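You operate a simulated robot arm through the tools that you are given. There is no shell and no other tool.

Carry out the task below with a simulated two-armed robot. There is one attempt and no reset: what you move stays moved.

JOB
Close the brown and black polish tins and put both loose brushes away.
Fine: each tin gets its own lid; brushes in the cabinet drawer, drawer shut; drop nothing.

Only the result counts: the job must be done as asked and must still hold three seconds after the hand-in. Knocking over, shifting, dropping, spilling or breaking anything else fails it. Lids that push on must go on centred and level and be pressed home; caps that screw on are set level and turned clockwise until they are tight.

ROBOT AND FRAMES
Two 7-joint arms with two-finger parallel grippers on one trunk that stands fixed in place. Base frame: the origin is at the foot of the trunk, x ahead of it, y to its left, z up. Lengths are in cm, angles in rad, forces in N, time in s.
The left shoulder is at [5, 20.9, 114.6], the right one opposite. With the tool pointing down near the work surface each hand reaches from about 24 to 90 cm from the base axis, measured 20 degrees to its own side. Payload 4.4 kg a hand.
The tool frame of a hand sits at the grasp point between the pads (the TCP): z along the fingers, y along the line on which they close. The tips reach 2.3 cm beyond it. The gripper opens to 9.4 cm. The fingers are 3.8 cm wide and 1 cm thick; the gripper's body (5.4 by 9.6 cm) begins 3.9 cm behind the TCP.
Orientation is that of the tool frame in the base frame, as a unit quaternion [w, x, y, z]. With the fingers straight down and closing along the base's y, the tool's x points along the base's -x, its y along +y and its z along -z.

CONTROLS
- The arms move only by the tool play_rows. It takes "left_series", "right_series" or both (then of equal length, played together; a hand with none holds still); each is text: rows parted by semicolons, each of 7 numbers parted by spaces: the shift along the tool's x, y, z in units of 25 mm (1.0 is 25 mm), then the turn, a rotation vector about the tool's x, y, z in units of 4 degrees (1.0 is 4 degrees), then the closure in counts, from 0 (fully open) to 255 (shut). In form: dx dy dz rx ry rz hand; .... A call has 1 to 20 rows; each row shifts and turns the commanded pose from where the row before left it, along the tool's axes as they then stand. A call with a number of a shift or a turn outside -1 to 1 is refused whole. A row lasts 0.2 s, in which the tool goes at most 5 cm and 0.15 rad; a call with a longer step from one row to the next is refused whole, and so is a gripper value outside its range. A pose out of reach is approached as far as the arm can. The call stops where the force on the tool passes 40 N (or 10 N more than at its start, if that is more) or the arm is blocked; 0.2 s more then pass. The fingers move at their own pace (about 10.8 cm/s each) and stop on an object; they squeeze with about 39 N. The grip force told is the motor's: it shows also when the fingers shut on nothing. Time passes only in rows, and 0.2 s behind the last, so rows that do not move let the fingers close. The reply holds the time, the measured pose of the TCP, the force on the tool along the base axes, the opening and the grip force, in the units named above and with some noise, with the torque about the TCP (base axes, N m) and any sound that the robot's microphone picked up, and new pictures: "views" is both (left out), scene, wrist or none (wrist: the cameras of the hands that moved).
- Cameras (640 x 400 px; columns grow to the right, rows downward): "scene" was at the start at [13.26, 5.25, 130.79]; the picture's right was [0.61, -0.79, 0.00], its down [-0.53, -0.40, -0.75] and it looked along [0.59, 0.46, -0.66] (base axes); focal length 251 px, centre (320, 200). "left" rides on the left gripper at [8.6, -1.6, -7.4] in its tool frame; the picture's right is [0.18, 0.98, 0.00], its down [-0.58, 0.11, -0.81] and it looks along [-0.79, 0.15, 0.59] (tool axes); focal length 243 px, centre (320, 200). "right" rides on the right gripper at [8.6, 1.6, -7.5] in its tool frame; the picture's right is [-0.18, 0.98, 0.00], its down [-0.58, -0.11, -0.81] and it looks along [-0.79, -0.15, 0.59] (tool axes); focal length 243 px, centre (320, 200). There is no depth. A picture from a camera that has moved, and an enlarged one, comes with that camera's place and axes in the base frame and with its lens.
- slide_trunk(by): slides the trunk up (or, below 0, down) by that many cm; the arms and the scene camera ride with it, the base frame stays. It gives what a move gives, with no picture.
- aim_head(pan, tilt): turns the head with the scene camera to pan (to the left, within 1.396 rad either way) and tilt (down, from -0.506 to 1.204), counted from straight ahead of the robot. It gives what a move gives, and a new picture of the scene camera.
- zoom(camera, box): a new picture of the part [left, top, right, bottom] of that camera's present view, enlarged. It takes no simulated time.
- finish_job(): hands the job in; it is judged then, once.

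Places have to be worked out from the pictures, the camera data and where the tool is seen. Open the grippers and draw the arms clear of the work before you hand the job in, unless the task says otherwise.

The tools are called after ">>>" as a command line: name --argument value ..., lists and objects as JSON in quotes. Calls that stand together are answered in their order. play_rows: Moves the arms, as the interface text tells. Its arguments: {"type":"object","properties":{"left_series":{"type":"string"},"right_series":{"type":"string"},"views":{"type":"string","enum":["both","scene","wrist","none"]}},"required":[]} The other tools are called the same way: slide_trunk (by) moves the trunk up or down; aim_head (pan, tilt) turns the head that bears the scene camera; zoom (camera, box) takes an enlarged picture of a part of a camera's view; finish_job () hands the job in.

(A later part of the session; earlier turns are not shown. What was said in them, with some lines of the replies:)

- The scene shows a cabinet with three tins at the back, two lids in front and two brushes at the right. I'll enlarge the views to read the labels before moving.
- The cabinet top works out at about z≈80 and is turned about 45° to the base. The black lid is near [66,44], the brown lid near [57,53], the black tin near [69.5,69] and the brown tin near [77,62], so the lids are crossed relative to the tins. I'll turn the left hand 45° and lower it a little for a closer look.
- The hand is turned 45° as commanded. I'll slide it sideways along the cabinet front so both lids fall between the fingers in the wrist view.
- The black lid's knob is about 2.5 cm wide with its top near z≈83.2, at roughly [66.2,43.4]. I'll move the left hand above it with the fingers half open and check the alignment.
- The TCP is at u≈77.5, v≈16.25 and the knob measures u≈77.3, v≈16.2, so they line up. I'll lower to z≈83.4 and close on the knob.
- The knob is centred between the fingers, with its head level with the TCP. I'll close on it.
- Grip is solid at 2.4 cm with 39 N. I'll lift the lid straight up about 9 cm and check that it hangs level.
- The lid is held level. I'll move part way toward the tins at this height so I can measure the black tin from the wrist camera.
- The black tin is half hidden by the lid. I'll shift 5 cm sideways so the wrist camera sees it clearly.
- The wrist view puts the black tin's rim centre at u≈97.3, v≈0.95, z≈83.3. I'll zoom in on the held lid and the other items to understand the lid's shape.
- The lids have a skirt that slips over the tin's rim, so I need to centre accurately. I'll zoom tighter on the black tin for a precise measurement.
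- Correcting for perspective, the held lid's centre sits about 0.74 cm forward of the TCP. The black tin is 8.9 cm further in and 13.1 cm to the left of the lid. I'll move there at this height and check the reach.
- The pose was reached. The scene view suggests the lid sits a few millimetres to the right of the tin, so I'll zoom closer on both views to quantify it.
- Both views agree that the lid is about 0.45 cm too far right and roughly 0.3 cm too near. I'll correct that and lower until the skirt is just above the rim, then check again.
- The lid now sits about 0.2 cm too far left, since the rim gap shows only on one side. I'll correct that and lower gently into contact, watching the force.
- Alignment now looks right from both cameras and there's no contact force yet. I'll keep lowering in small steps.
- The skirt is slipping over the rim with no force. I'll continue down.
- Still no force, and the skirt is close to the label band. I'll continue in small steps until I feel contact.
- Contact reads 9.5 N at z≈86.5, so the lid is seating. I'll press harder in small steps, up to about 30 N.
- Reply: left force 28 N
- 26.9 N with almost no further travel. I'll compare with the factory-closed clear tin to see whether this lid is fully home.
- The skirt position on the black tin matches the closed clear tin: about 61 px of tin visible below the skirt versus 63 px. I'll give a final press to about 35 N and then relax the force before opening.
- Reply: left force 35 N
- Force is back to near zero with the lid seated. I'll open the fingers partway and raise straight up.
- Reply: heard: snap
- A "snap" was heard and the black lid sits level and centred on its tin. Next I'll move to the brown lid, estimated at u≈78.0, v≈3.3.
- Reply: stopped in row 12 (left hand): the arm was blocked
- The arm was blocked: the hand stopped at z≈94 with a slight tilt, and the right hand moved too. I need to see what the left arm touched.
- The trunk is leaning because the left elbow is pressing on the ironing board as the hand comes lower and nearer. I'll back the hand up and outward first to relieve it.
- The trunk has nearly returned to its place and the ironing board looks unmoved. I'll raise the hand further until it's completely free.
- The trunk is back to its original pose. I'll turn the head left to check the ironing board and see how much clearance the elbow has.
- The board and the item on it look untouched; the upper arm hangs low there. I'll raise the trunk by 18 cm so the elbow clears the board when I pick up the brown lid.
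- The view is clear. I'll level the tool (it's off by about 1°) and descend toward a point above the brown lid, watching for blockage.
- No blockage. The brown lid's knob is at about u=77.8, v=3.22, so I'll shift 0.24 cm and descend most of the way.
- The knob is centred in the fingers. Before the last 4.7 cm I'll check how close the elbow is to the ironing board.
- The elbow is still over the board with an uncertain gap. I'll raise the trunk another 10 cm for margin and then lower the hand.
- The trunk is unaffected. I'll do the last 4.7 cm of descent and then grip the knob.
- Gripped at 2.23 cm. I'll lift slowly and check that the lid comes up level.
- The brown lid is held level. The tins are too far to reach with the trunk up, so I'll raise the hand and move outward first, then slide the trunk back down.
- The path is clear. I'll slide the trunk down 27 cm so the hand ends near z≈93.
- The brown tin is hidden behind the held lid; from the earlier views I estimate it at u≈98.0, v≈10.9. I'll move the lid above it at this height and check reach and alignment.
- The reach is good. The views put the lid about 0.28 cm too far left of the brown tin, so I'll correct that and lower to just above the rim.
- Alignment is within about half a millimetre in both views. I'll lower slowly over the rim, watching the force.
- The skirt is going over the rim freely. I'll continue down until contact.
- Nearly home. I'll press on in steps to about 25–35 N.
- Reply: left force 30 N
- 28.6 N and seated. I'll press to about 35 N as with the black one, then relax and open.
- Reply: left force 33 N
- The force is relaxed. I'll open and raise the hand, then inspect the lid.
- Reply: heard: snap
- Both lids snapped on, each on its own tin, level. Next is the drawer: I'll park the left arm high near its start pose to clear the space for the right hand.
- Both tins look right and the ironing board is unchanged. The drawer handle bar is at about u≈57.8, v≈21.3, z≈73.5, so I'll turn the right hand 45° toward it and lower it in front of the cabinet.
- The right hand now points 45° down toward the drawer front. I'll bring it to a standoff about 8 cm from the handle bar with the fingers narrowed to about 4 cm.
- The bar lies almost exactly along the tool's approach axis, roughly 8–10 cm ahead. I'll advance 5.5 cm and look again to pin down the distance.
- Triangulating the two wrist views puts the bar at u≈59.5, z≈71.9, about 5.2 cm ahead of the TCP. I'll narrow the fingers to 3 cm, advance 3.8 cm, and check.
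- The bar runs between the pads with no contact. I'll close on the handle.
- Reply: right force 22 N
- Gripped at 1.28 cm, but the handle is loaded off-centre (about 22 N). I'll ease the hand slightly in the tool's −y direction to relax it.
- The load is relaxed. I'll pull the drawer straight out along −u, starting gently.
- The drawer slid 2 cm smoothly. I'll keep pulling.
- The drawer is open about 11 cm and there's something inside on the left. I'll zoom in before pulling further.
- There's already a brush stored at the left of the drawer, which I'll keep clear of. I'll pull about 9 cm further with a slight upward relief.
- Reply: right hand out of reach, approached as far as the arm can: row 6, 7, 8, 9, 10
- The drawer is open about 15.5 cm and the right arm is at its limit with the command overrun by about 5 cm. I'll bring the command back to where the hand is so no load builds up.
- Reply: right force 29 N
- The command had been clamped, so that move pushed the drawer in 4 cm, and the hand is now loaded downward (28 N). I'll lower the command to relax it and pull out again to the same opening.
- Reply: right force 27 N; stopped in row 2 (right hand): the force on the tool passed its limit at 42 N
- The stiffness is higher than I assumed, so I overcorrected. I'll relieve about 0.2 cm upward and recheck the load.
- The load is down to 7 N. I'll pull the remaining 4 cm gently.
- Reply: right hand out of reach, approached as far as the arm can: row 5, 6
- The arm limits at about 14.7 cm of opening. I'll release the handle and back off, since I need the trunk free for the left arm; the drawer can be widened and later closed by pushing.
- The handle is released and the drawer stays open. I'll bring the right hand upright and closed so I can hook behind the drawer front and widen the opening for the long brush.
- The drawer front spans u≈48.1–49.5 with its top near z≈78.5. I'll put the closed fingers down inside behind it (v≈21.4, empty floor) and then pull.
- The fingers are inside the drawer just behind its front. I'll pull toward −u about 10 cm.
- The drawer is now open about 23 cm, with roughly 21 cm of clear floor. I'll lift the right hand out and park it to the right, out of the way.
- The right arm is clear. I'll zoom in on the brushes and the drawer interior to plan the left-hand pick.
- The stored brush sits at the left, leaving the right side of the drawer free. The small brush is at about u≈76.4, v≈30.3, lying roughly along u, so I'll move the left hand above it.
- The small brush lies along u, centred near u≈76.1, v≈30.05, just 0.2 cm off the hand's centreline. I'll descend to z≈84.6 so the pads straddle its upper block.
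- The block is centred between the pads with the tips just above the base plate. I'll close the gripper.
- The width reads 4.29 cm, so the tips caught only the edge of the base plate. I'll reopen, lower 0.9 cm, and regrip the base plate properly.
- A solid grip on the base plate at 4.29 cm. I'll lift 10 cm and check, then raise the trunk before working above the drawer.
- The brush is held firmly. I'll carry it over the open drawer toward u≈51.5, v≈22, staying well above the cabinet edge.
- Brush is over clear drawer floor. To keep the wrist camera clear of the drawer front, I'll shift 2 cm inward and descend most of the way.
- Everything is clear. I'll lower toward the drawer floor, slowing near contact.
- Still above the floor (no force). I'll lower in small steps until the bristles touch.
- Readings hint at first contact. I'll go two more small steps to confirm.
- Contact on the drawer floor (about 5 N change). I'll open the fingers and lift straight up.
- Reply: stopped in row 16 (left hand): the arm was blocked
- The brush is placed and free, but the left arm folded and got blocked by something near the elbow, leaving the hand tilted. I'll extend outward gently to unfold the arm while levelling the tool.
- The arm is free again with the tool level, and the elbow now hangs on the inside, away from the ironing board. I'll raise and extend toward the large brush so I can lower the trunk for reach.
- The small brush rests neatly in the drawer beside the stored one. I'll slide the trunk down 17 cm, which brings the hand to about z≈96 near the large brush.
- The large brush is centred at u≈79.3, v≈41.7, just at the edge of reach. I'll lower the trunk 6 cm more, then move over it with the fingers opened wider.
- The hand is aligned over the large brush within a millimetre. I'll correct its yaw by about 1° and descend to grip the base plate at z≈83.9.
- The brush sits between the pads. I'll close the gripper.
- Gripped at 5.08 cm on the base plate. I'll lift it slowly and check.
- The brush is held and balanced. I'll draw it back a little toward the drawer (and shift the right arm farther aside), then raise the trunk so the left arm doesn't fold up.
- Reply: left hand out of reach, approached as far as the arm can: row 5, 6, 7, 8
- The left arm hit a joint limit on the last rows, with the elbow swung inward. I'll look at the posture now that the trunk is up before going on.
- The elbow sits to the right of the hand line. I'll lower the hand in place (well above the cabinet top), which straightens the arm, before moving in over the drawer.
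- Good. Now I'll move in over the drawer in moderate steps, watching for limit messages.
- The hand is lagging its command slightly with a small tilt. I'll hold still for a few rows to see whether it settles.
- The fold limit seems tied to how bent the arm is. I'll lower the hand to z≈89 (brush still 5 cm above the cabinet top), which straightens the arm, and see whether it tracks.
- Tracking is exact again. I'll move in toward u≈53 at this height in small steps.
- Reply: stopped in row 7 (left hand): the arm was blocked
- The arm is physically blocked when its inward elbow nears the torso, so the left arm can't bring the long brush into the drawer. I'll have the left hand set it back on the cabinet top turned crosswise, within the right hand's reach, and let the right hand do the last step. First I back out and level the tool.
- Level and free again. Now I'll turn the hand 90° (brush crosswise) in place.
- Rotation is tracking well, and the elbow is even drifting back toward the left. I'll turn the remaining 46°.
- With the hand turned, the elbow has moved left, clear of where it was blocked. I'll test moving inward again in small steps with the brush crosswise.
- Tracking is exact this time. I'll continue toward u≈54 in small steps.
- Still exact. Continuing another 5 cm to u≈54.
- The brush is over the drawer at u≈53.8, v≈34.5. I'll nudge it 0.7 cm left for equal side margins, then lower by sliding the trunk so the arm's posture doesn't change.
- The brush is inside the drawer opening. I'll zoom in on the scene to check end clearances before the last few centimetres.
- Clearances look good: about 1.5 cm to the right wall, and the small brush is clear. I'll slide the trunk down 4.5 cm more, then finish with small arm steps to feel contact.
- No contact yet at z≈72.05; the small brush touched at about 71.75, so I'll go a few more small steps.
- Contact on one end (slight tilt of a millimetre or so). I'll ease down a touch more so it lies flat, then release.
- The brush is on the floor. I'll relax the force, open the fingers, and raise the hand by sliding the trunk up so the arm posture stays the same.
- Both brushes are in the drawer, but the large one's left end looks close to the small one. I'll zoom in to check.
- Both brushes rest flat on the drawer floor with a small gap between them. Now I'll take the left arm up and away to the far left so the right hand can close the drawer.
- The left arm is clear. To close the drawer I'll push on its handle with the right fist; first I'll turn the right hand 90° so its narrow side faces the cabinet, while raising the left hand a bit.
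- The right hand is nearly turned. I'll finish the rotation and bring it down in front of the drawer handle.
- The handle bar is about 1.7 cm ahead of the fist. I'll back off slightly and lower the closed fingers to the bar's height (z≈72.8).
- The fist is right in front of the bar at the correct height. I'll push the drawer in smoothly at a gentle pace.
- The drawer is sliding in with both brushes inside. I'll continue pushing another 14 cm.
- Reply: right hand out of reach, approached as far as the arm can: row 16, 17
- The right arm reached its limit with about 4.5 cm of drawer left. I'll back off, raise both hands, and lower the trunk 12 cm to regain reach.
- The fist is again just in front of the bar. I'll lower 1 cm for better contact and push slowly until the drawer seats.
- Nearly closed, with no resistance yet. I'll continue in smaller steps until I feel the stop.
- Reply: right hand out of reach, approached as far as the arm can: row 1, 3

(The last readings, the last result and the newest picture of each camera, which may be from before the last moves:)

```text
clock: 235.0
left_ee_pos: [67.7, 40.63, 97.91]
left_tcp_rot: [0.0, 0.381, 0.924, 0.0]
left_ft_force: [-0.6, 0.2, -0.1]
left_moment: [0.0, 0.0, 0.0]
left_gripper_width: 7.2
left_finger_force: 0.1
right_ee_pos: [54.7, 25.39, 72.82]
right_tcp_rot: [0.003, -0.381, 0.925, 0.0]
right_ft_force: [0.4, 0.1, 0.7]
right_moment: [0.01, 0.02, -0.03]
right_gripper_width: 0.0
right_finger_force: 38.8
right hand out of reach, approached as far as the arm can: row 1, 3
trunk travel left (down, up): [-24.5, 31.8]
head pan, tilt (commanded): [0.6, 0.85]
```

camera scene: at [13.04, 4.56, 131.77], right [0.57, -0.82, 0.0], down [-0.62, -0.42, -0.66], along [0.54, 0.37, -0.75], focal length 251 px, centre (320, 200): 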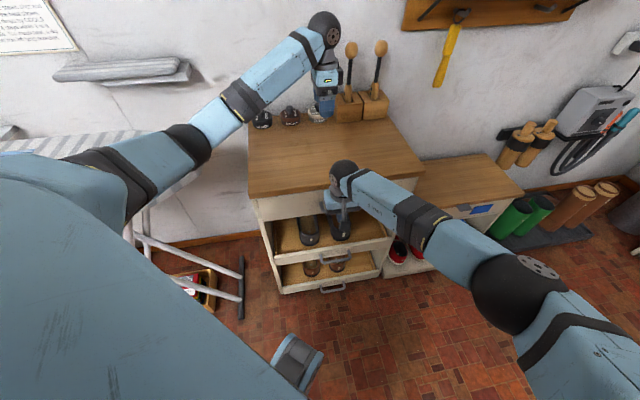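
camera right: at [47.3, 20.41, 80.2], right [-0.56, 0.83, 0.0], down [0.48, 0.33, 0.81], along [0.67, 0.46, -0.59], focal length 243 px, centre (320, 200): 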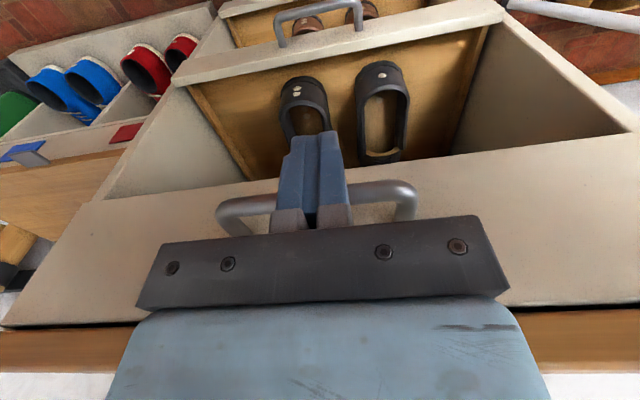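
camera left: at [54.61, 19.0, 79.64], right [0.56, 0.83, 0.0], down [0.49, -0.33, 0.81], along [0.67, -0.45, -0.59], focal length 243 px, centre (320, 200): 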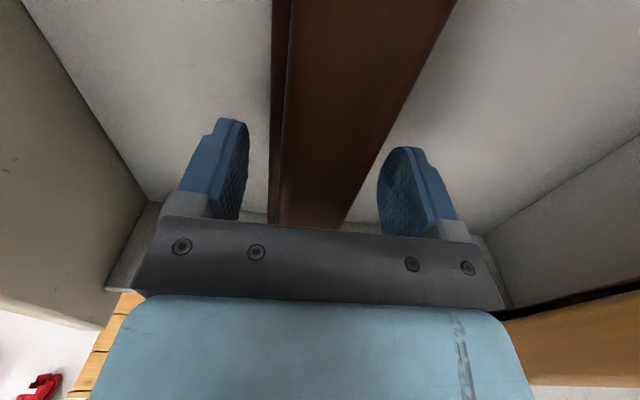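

The right arm is at its inner limit with only a few millimetres left. I'll check the gap visually from both cameras.

>>> zoom --camera "scene" --box '[240, 170, 440, 290]'

>>> zoom --camera "right" --box '[400, 230, 640, 400]'

```text
3.20 times, centred on (340, 230) of scene
camera zoom: at [13.05, 4.56, 131.77], right [0.57, -0.82, 0.0], down [-0.62, -0.42, -0.66], along [0.54, 0.37, -0.75], focal length 804 px, centre (256, 104)
```

zoom: 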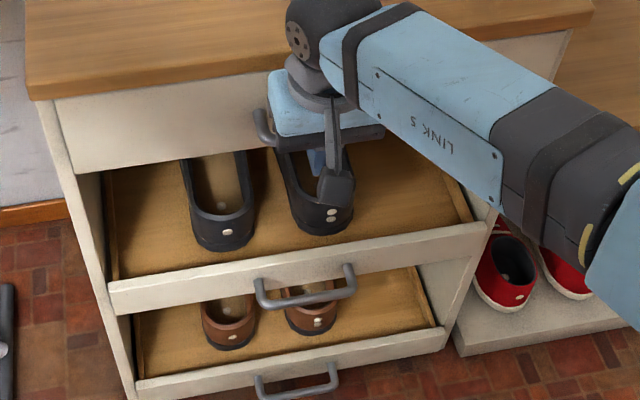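

```text
2.35 times, centred on (520, 315) of right
camera zoom: at [47.3, 20.4, 80.19], right [-0.56, 0.83, 0.0], down [0.49, 0.33, 0.81], along [0.67, 0.46, -0.59], focal length 571 px, centre (-151, -71)
```

zoom: 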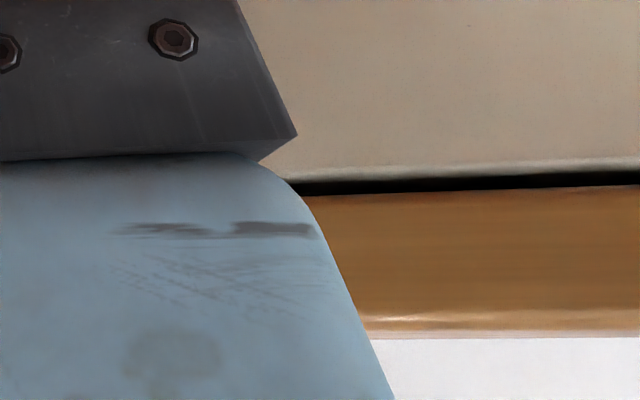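

It looks almost flush. I'll shift the push point toward the right end of the bar, where the arm has more range, and press until I feel the stop.

>>> play_rows --right_series "0.15 0 0 0 0 0 255;0.1 -0.3 0 0 0 0 255;0 -0.5 0 0 0 0 255;0 -0.5 0 0 0 0 255;0 -0.4 0 0 0 0 255;0 0 0 0 0 0 255;-0.1 0 0 0 0 0 255;-0.1 0 0 0 0 0 255;-0.1 0 0 0 0 0 255;-0.1 0 0 0 0 0 255;0 0 0 0 0 0 255" --views "wrist"

```text
clock: 237.4
left_ee_pos: [67.92, 40.74, 98.04]
left_tcp_rot: [0.0, 0.38, 0.925, -0.001]
left_ft_force: [-0.1, 0.4, 0.7]
left_moment: [0.0, 0.02, 0.03]
left_gripper_width: 7.18
left_finger_force: 0.1
right_ee_pos: [57.91, 22.7, 72.77]
right_tcp_rot: [0.003, -0.382, 0.924, 0.0]
right_ft_force: [0.2, 0.7, 1.0]
right_moment: [0.0, 0.02, -0.01]
right_gripper_width: 0.0
right_finger_force: 39.1
trunk travel left (down, up): [-24.5, 31.8]
head pan, tilt (commanded): [0.6, 0.85]
camera right: at [50.51, 17.67, 80.11], right [-0.56, 0.83, 0.0], down [0.48, 0.33, 0.81], along [0.67, 0.46, -0.59], focal length 243 px, centre (320, 200)
```

right: 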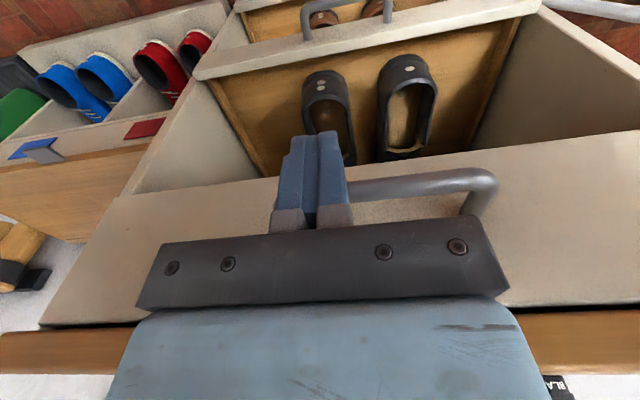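

No resistance yet at u≈57.0 and no limit message. I'll keep pressing gently.

>>> play_rows --right_series "-0.08 0 0 0 0 0 255;-0.08 0 0 0 0 0 255;-0.08 0 0 0 0 0 255;0 0 0 0 0 0 255" --views "none"

```text
clock: 238.4
left_ee_pos: [67.69, 40.62, 98.12]
left_tcp_rot: [0.0, 0.381, 0.924, 0.0]
left_ft_force: [-0.2, 1.1, 0.8]
left_moment: [0.04, -0.01, -0.03]
left_gripper_width: 7.22
left_finger_force: 0.0
right_ee_pos: [58.02, 22.87, 72.63]
right_tcp_rot: [0.0, -0.382, 0.924, -0.001]
right_ft_force: [-8.8, -10.4, 4.2]
right_moment: [-0.17, -0.02, -0.01]
right_gripper_width: 0.0
right_finger_force: 38.9
trunk travel left (down, up): [-24.5, 31.8]
head pan, tilt (commanded): [0.6, 0.85]
stopped in row 4 (right hand): the force on the tool passed its limit at 41 N (the readings are from after the stop); the commanded pose is now the measured one
```

The push met a firm stop (41 N) at the position where the bar was when the drawer was originally closed. I'll back the right hand off and raise it away, then inspect.

>>> play_rows --right_series "0.2 0 0 0 0 0 255;0.4 0 0 0 0 0 255;0.6 0 0 0 0 0 255;0.8 0 -0.3 0 0 0 255;0.8 -0.3 -0.6 0 0 0 255;0.8 -0.6 -0.8 0 0 0 255;0.8 -0.8 -0.9 0 0 0 255;0.8 -0.9 -0.9 0 0 0 255;0.8 -0.9 -0.9 0 0 0 255;0.8 -0.9 -0.9 0 0 0 255;0.8 -0.9 -0.9 0 0 0 255;0.6 -0.9 -0.9 0 0 0 255;0.4 -0.9 -0.6 0 0 0 255;0.2 -0.9 -0.3 0 0 0 255;0 -0.5 0 0 0 0 255;0 0 0 0 0 0 255" --views "both"

>>> aim_head --pan 0.654 --tilt 0.724

>>> zoom --camera "scene" --box '[240, 190, 440, 310]'

>>> zoom --camera "scene" --box '[240, 110, 440, 220]'

```text
clock: 241.8
left_ee_pos: [67.72, 40.71, 98.01]
left_tcp_rot: [0.001, 0.382, 0.924, -0.003]
left_ft_force: [0.4, -0.3, 1.0]
left_moment: [0.02, -0.03, -0.01]
left_gripper_width: 7.17
left_finger_force: 0.2
right_ee_pos: [57.49, -7.55, 92.59]
right_tcp_rot: [0.001, -0.382, 0.924, -0.001]
right_ft_force: [0.4, -0.4, 0.5]
right_moment: [-0.02, 0.04, 0.0]
right_gripper_width: 0.0
right_finger_force: 38.7
trunk travel left (down, up): [-24.5, 31.8]
head pan, tilt (commanded): [0.6, 0.85]
camera scene: at [13.04, 4.57, 131.77], right [0.57, -0.82, 0.0], down [-0.62, -0.42, -0.66], along [0.54, 0.37, -0.75], focal length 251 px, centre (320, 200)
camera right: at [50.32, -12.48, 100.08], right [-0.56, 0.83, 0.0], down [0.49, 0.33, 0.81], along [0.67, 0.45, -0.59], focal length 243 px, centre (320, 200)
```

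scene: 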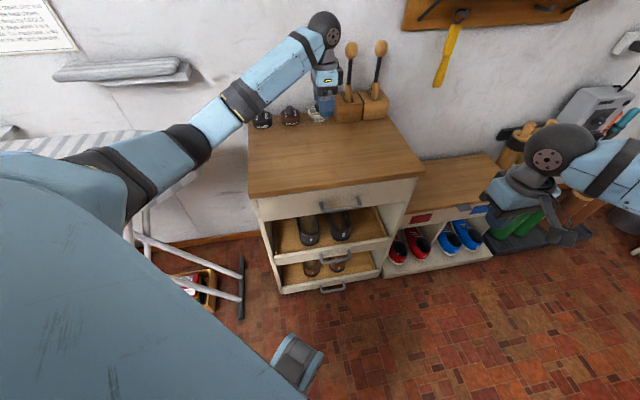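
right: 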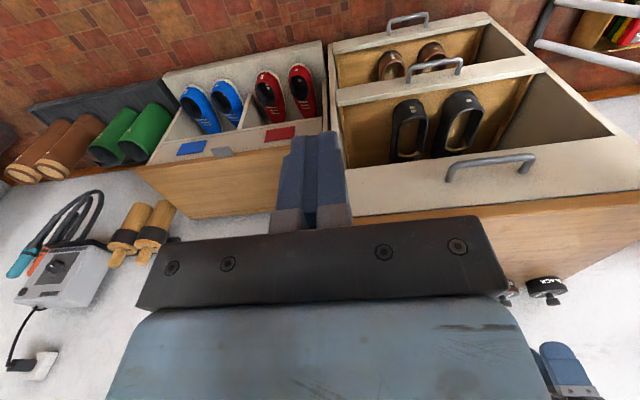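

```text
clock: 242.5
left_ee_pos: [67.72, 40.69, 98.03]
left_tcp_rot: [0.0, 0.381, 0.925, -0.001]
left_ft_force: [0.5, 0.7, 0.4]
left_moment: [0.02, -0.02, -0.04]
left_gripper_width: 7.19
left_finger_force: 0.1
right_ee_pos: [57.73, -7.43, 92.57]
right_tcp_rot: [0.0, -0.382, 0.924, -0.001]
right_ft_force: [0.3, 1.0, 0.5]
right_moment: [-0.01, -0.02, 0.03]
right_gripper_width: 0.01
right_finger_force: 38.6
trunk travel left (down, up): [-24.5, 31.8]
head pan, tilt (commanded): [0.654, 0.724]
camera scene: at [13.26, 5.25, 132.78], right [0.61, -0.79, 0.0], down [-0.53, -0.4, -0.75], along [0.59, 0.46, -0.66], focal length 251 px, centre (320, 200)
```

scene: 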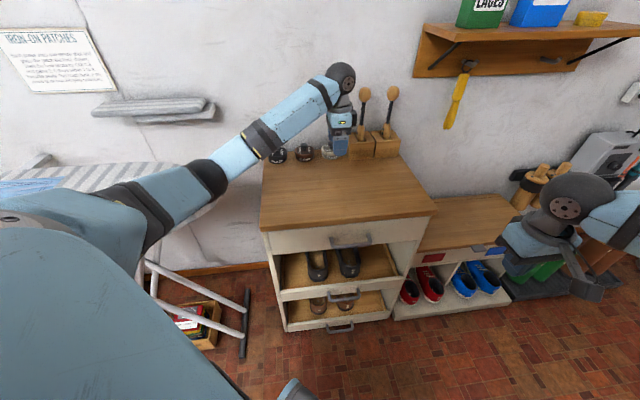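

```text
3.20 times, centred on (340, 250) of scene
camera zoom: at [13.26, 5.25, 132.78], right [0.61, -0.79, 0.0], down [-0.53, -0.4, -0.75], along [0.59, 0.46, -0.66], focal length 804 px, centre (256, 40)
```

zoom: 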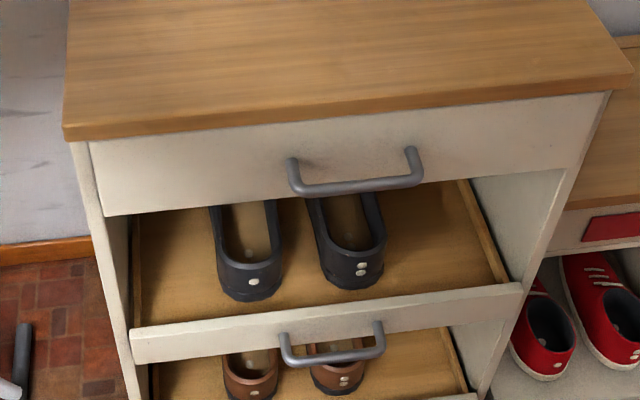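

```text
3.20 times, centred on (340, 165) of scene
camera zoom: at [13.26, 5.25, 132.78], right [0.61, -0.79, 0.0], down [-0.53, -0.4, -0.75], along [0.59, 0.46, -0.66], focal length 804 px, centre (256, 312)
```

zoom: 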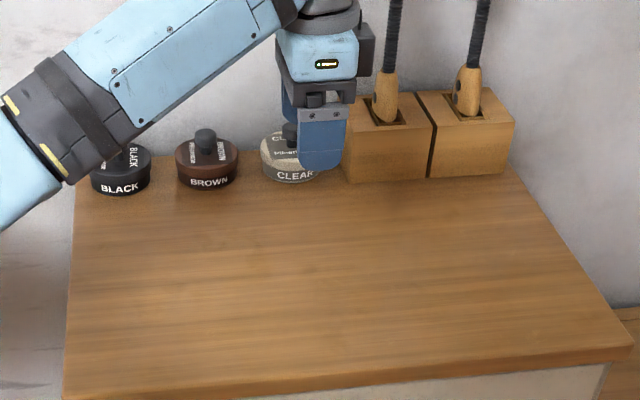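

The drawer is shut flush and all three tins look properly closed. I'll open the right gripper, raise the trunk, and take the left arm up and off to the left, clear of the cabinet.

>>> play_rows --right_series "0 0 0 0 0 0 0;0 0 0 0 0 0 0;0 0 0 0 0 0 0;0 0 0 0 0 0 0;0 0 0 0 0 0 0;0 0 0 0 0 0 0" --left_series "0 0 -0.3 0 0 0 60;0 0 -0.5 0 0 0 60;0 0 -0.6 0 0 0 60;0 0 -0.6 0 0 0 60;0 0 -0.4 0 0 0 0;0 0 0 0 0 0 0" --views "none"

>>> slide_trunk --by 14

>>> play_rows --left_series "0.3 -0.2 0 0 0 0 0;0.5 -0.3 0 0 0 0 0;0.7 -0.4 0 0 0 0 0;0.8 -0.4 0 0 0 0 0;0.8 -0.4 0 0 0 0 0;0.8 -0.4 0 0 0 0 0;0.8 -0.4 0 0 0 0 0;0.8 -0.4 0 0 0 0 0;0.6 -0.3 0 0 0 0 0;0.3 -0.1 0 0 0 0 0;0 0 0 0 0 0 0" --views "both"

```text
clock: 243.9
left_ee_pos: [67.95, 40.69, 103.86]
left_tcp_rot: [-0.001, 0.38, 0.925, -0.001]
left_ft_force: [-0.2, 0.5, 0.7]
left_moment: [-0.01, -0.04, 0.02]
left_gripper_width: 9.39
left_finger_force: 0.0
right_ee_pos: [57.62, -7.55, 92.55]
right_tcp_rot: [0.0, -0.382, 0.924, -0.001]
right_ft_force: [1.0, 0.0, 0.0]
right_moment: [-0.02, 0.0, 0.02]
right_gripper_width: 9.41
right_finger_force: 0.1
trunk travel left (down, up): [-24.5, 31.8]
head pan, tilt (commanded): [0.654, 0.724]
```

```text
clock: 245.6
left_ee_pos: [67.92, 40.67, 118.03]
left_tcp_rot: [-0.001, 0.382, 0.924, -0.001]
left_ft_force: [-0.2, -1.2, 0.2]
left_moment: [-0.02, 0.03, -0.01]
left_gripper_width: 9.42
left_finger_force: 0.0
right_ee_pos: [57.54, -7.57, 106.56]
right_tcp_rot: [0.0, -0.382, 0.924, -0.001]
right_ft_force: [0.4, 0.9, 0.5]
right_moment: [0.0, -0.01, -0.03]
right_gripper_width: 9.41
right_finger_force: 0.0
trunk travel left (down, up): [-38.5, 17.8]
head pan, tilt (commanded): [0.654, 0.724]
```

```text
clock: 248.0
left_ee_pos: [50.63, 46.16, 118.0]
left_tcp_rot: [0.0, 0.381, 0.925, -0.001]
left_ft_force: [-0.7, -0.5, 0.1]
left_moment: [0.01, -0.04, -0.02]
left_gripper_width: 9.4
left_finger_force: 0.0
right_ee_pos: [57.66, -7.35, 106.65]
right_tcp_rot: [0.0, -0.382, 0.924, -0.002]
right_ft_force: [0.1, -0.1, -0.4]
right_moment: [0.0, 0.0, -0.05]
right_gripper_width: 9.39
right_finger_force: 0.2
trunk travel left (down, up): [-38.5, 17.8]
head pan, tilt (commanded): [0.654, 0.724]
camera scene: at [13.27, 5.25, 146.79], right [0.61, -0.79, 0.0], down [-0.53, -0.4, -0.75], along [0.59, 0.46, -0.66], focal length 251 px, centre (320, 200)
camera left: at [43.38, 50.99, 125.37], right [0.56, 0.83, 0.0], down [0.49, -0.33, 0.81], along [0.67, -0.45, -0.59], focal length 243 px, centre (320, 200)
```

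scene: 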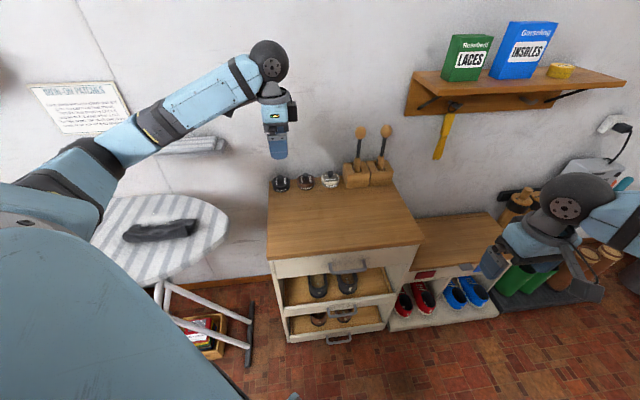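
left: 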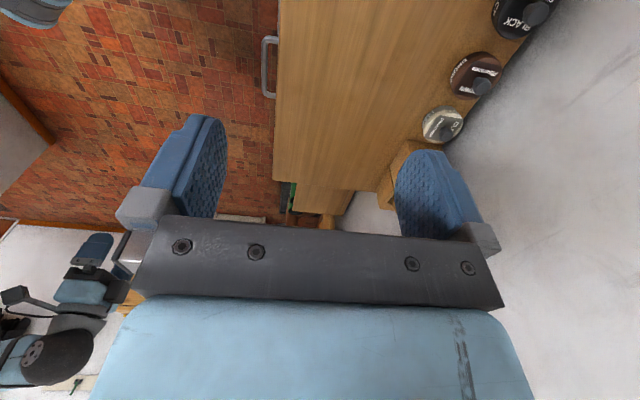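

Both arms are clear and the grippers are open. I'll take a final close look at the tins, the cabinet front and the ironing board before handing in.

>>> zoom --camera "scene" --box '[262, 160, 352, 200]'

>>> zoom --camera "scene" --box '[260, 240, 440, 350]'

>>> zoom --camera "scene" --box '[80, 150, 280, 380]'

```text
7.11 times, centred on (307, 180) of scene
camera zoom: at [13.27, 5.25, 146.79], right [0.61, -0.79, 0.0], down [-0.53, -0.4, -0.75], along [0.59, 0.46, -0.66], focal length 1786 px, centre (412, 342)
```

zoom: 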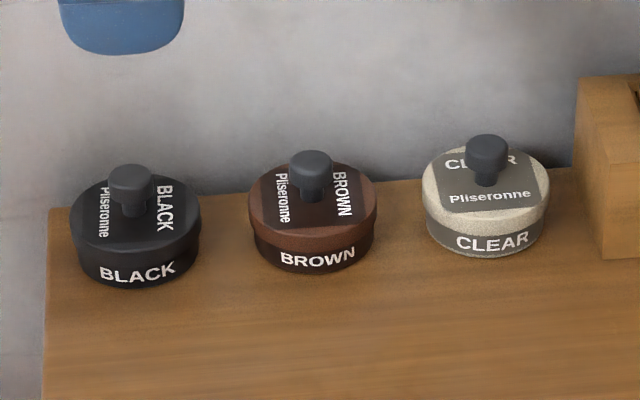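

```text
3.56 times, centred on (350, 295) of scene
camera zoom: at [13.27, 5.25, 146.79], right [0.61, -0.79, 0.0], down [-0.53, -0.4, -0.75], along [0.59, 0.46, -0.66], focal length 893 px, centre (213, -138)
```

zoom: 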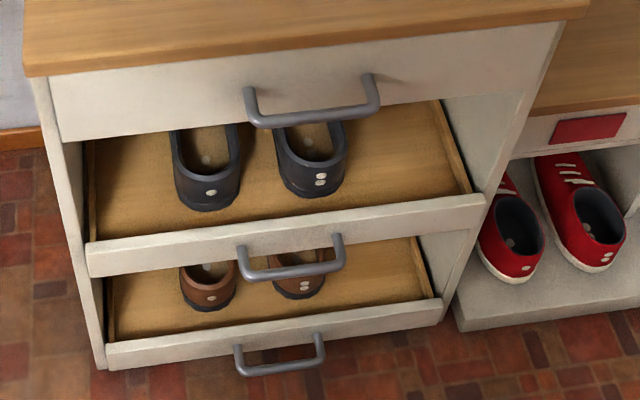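

```text
1.74 times, centred on (180, 265) of scene
camera zoom: at [13.27, 5.25, 146.79], right [0.61, -0.79, 0.0], down [-0.53, -0.4, -0.75], along [0.59, 0.46, -0.66], focal length 437 px, centre (564, 87)
```

zoom: 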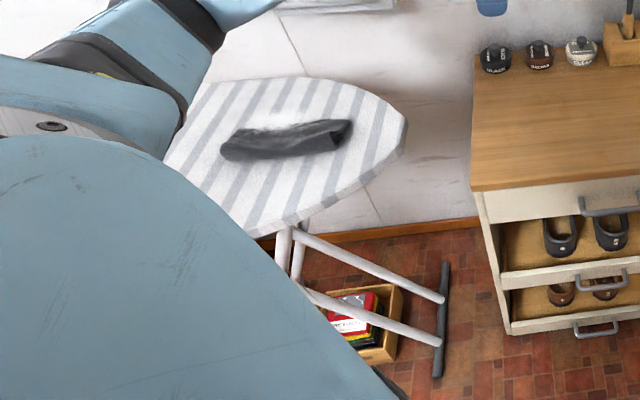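

The brown and black tins have their own lids on, level and seated like the clear one. Both brushes are in the drawer, the drawer is shut, the surroundings look undisturbed, and both arms are clear with grippers open. I'm handing the job in.

>>> finish_job

```text
The job is handed in.
```

The job is handed in, and by the last camera views everything asked for is done.

- **Tins:** the black lid is on the black tin and the brown lid is on the brown tin. Both sit level, and I heard a snap when I released each one.
- **Brushes:** both loose brushes are in the top drawer. They lie flat on its floor beside the brush that was already there, and the drawer is pushed fully shut.
- **Dropped or moved items:** nothing was dropped. The clear tin, the brush holders and the shoes look as they did at the start.

**Contact with the ironing board:** partway through, the left arm was blocked, most likely by its elbow pressing on the ironing board, and the trunk leaned for a moment. I backed the arm off straight away. In the pictures the board and the cloth on it look unmoved, but I only checked that by eye.

The left arm was blocked twice more near the end, probably by its own body. Both grippers are open and the arms are clear of the cabinet.
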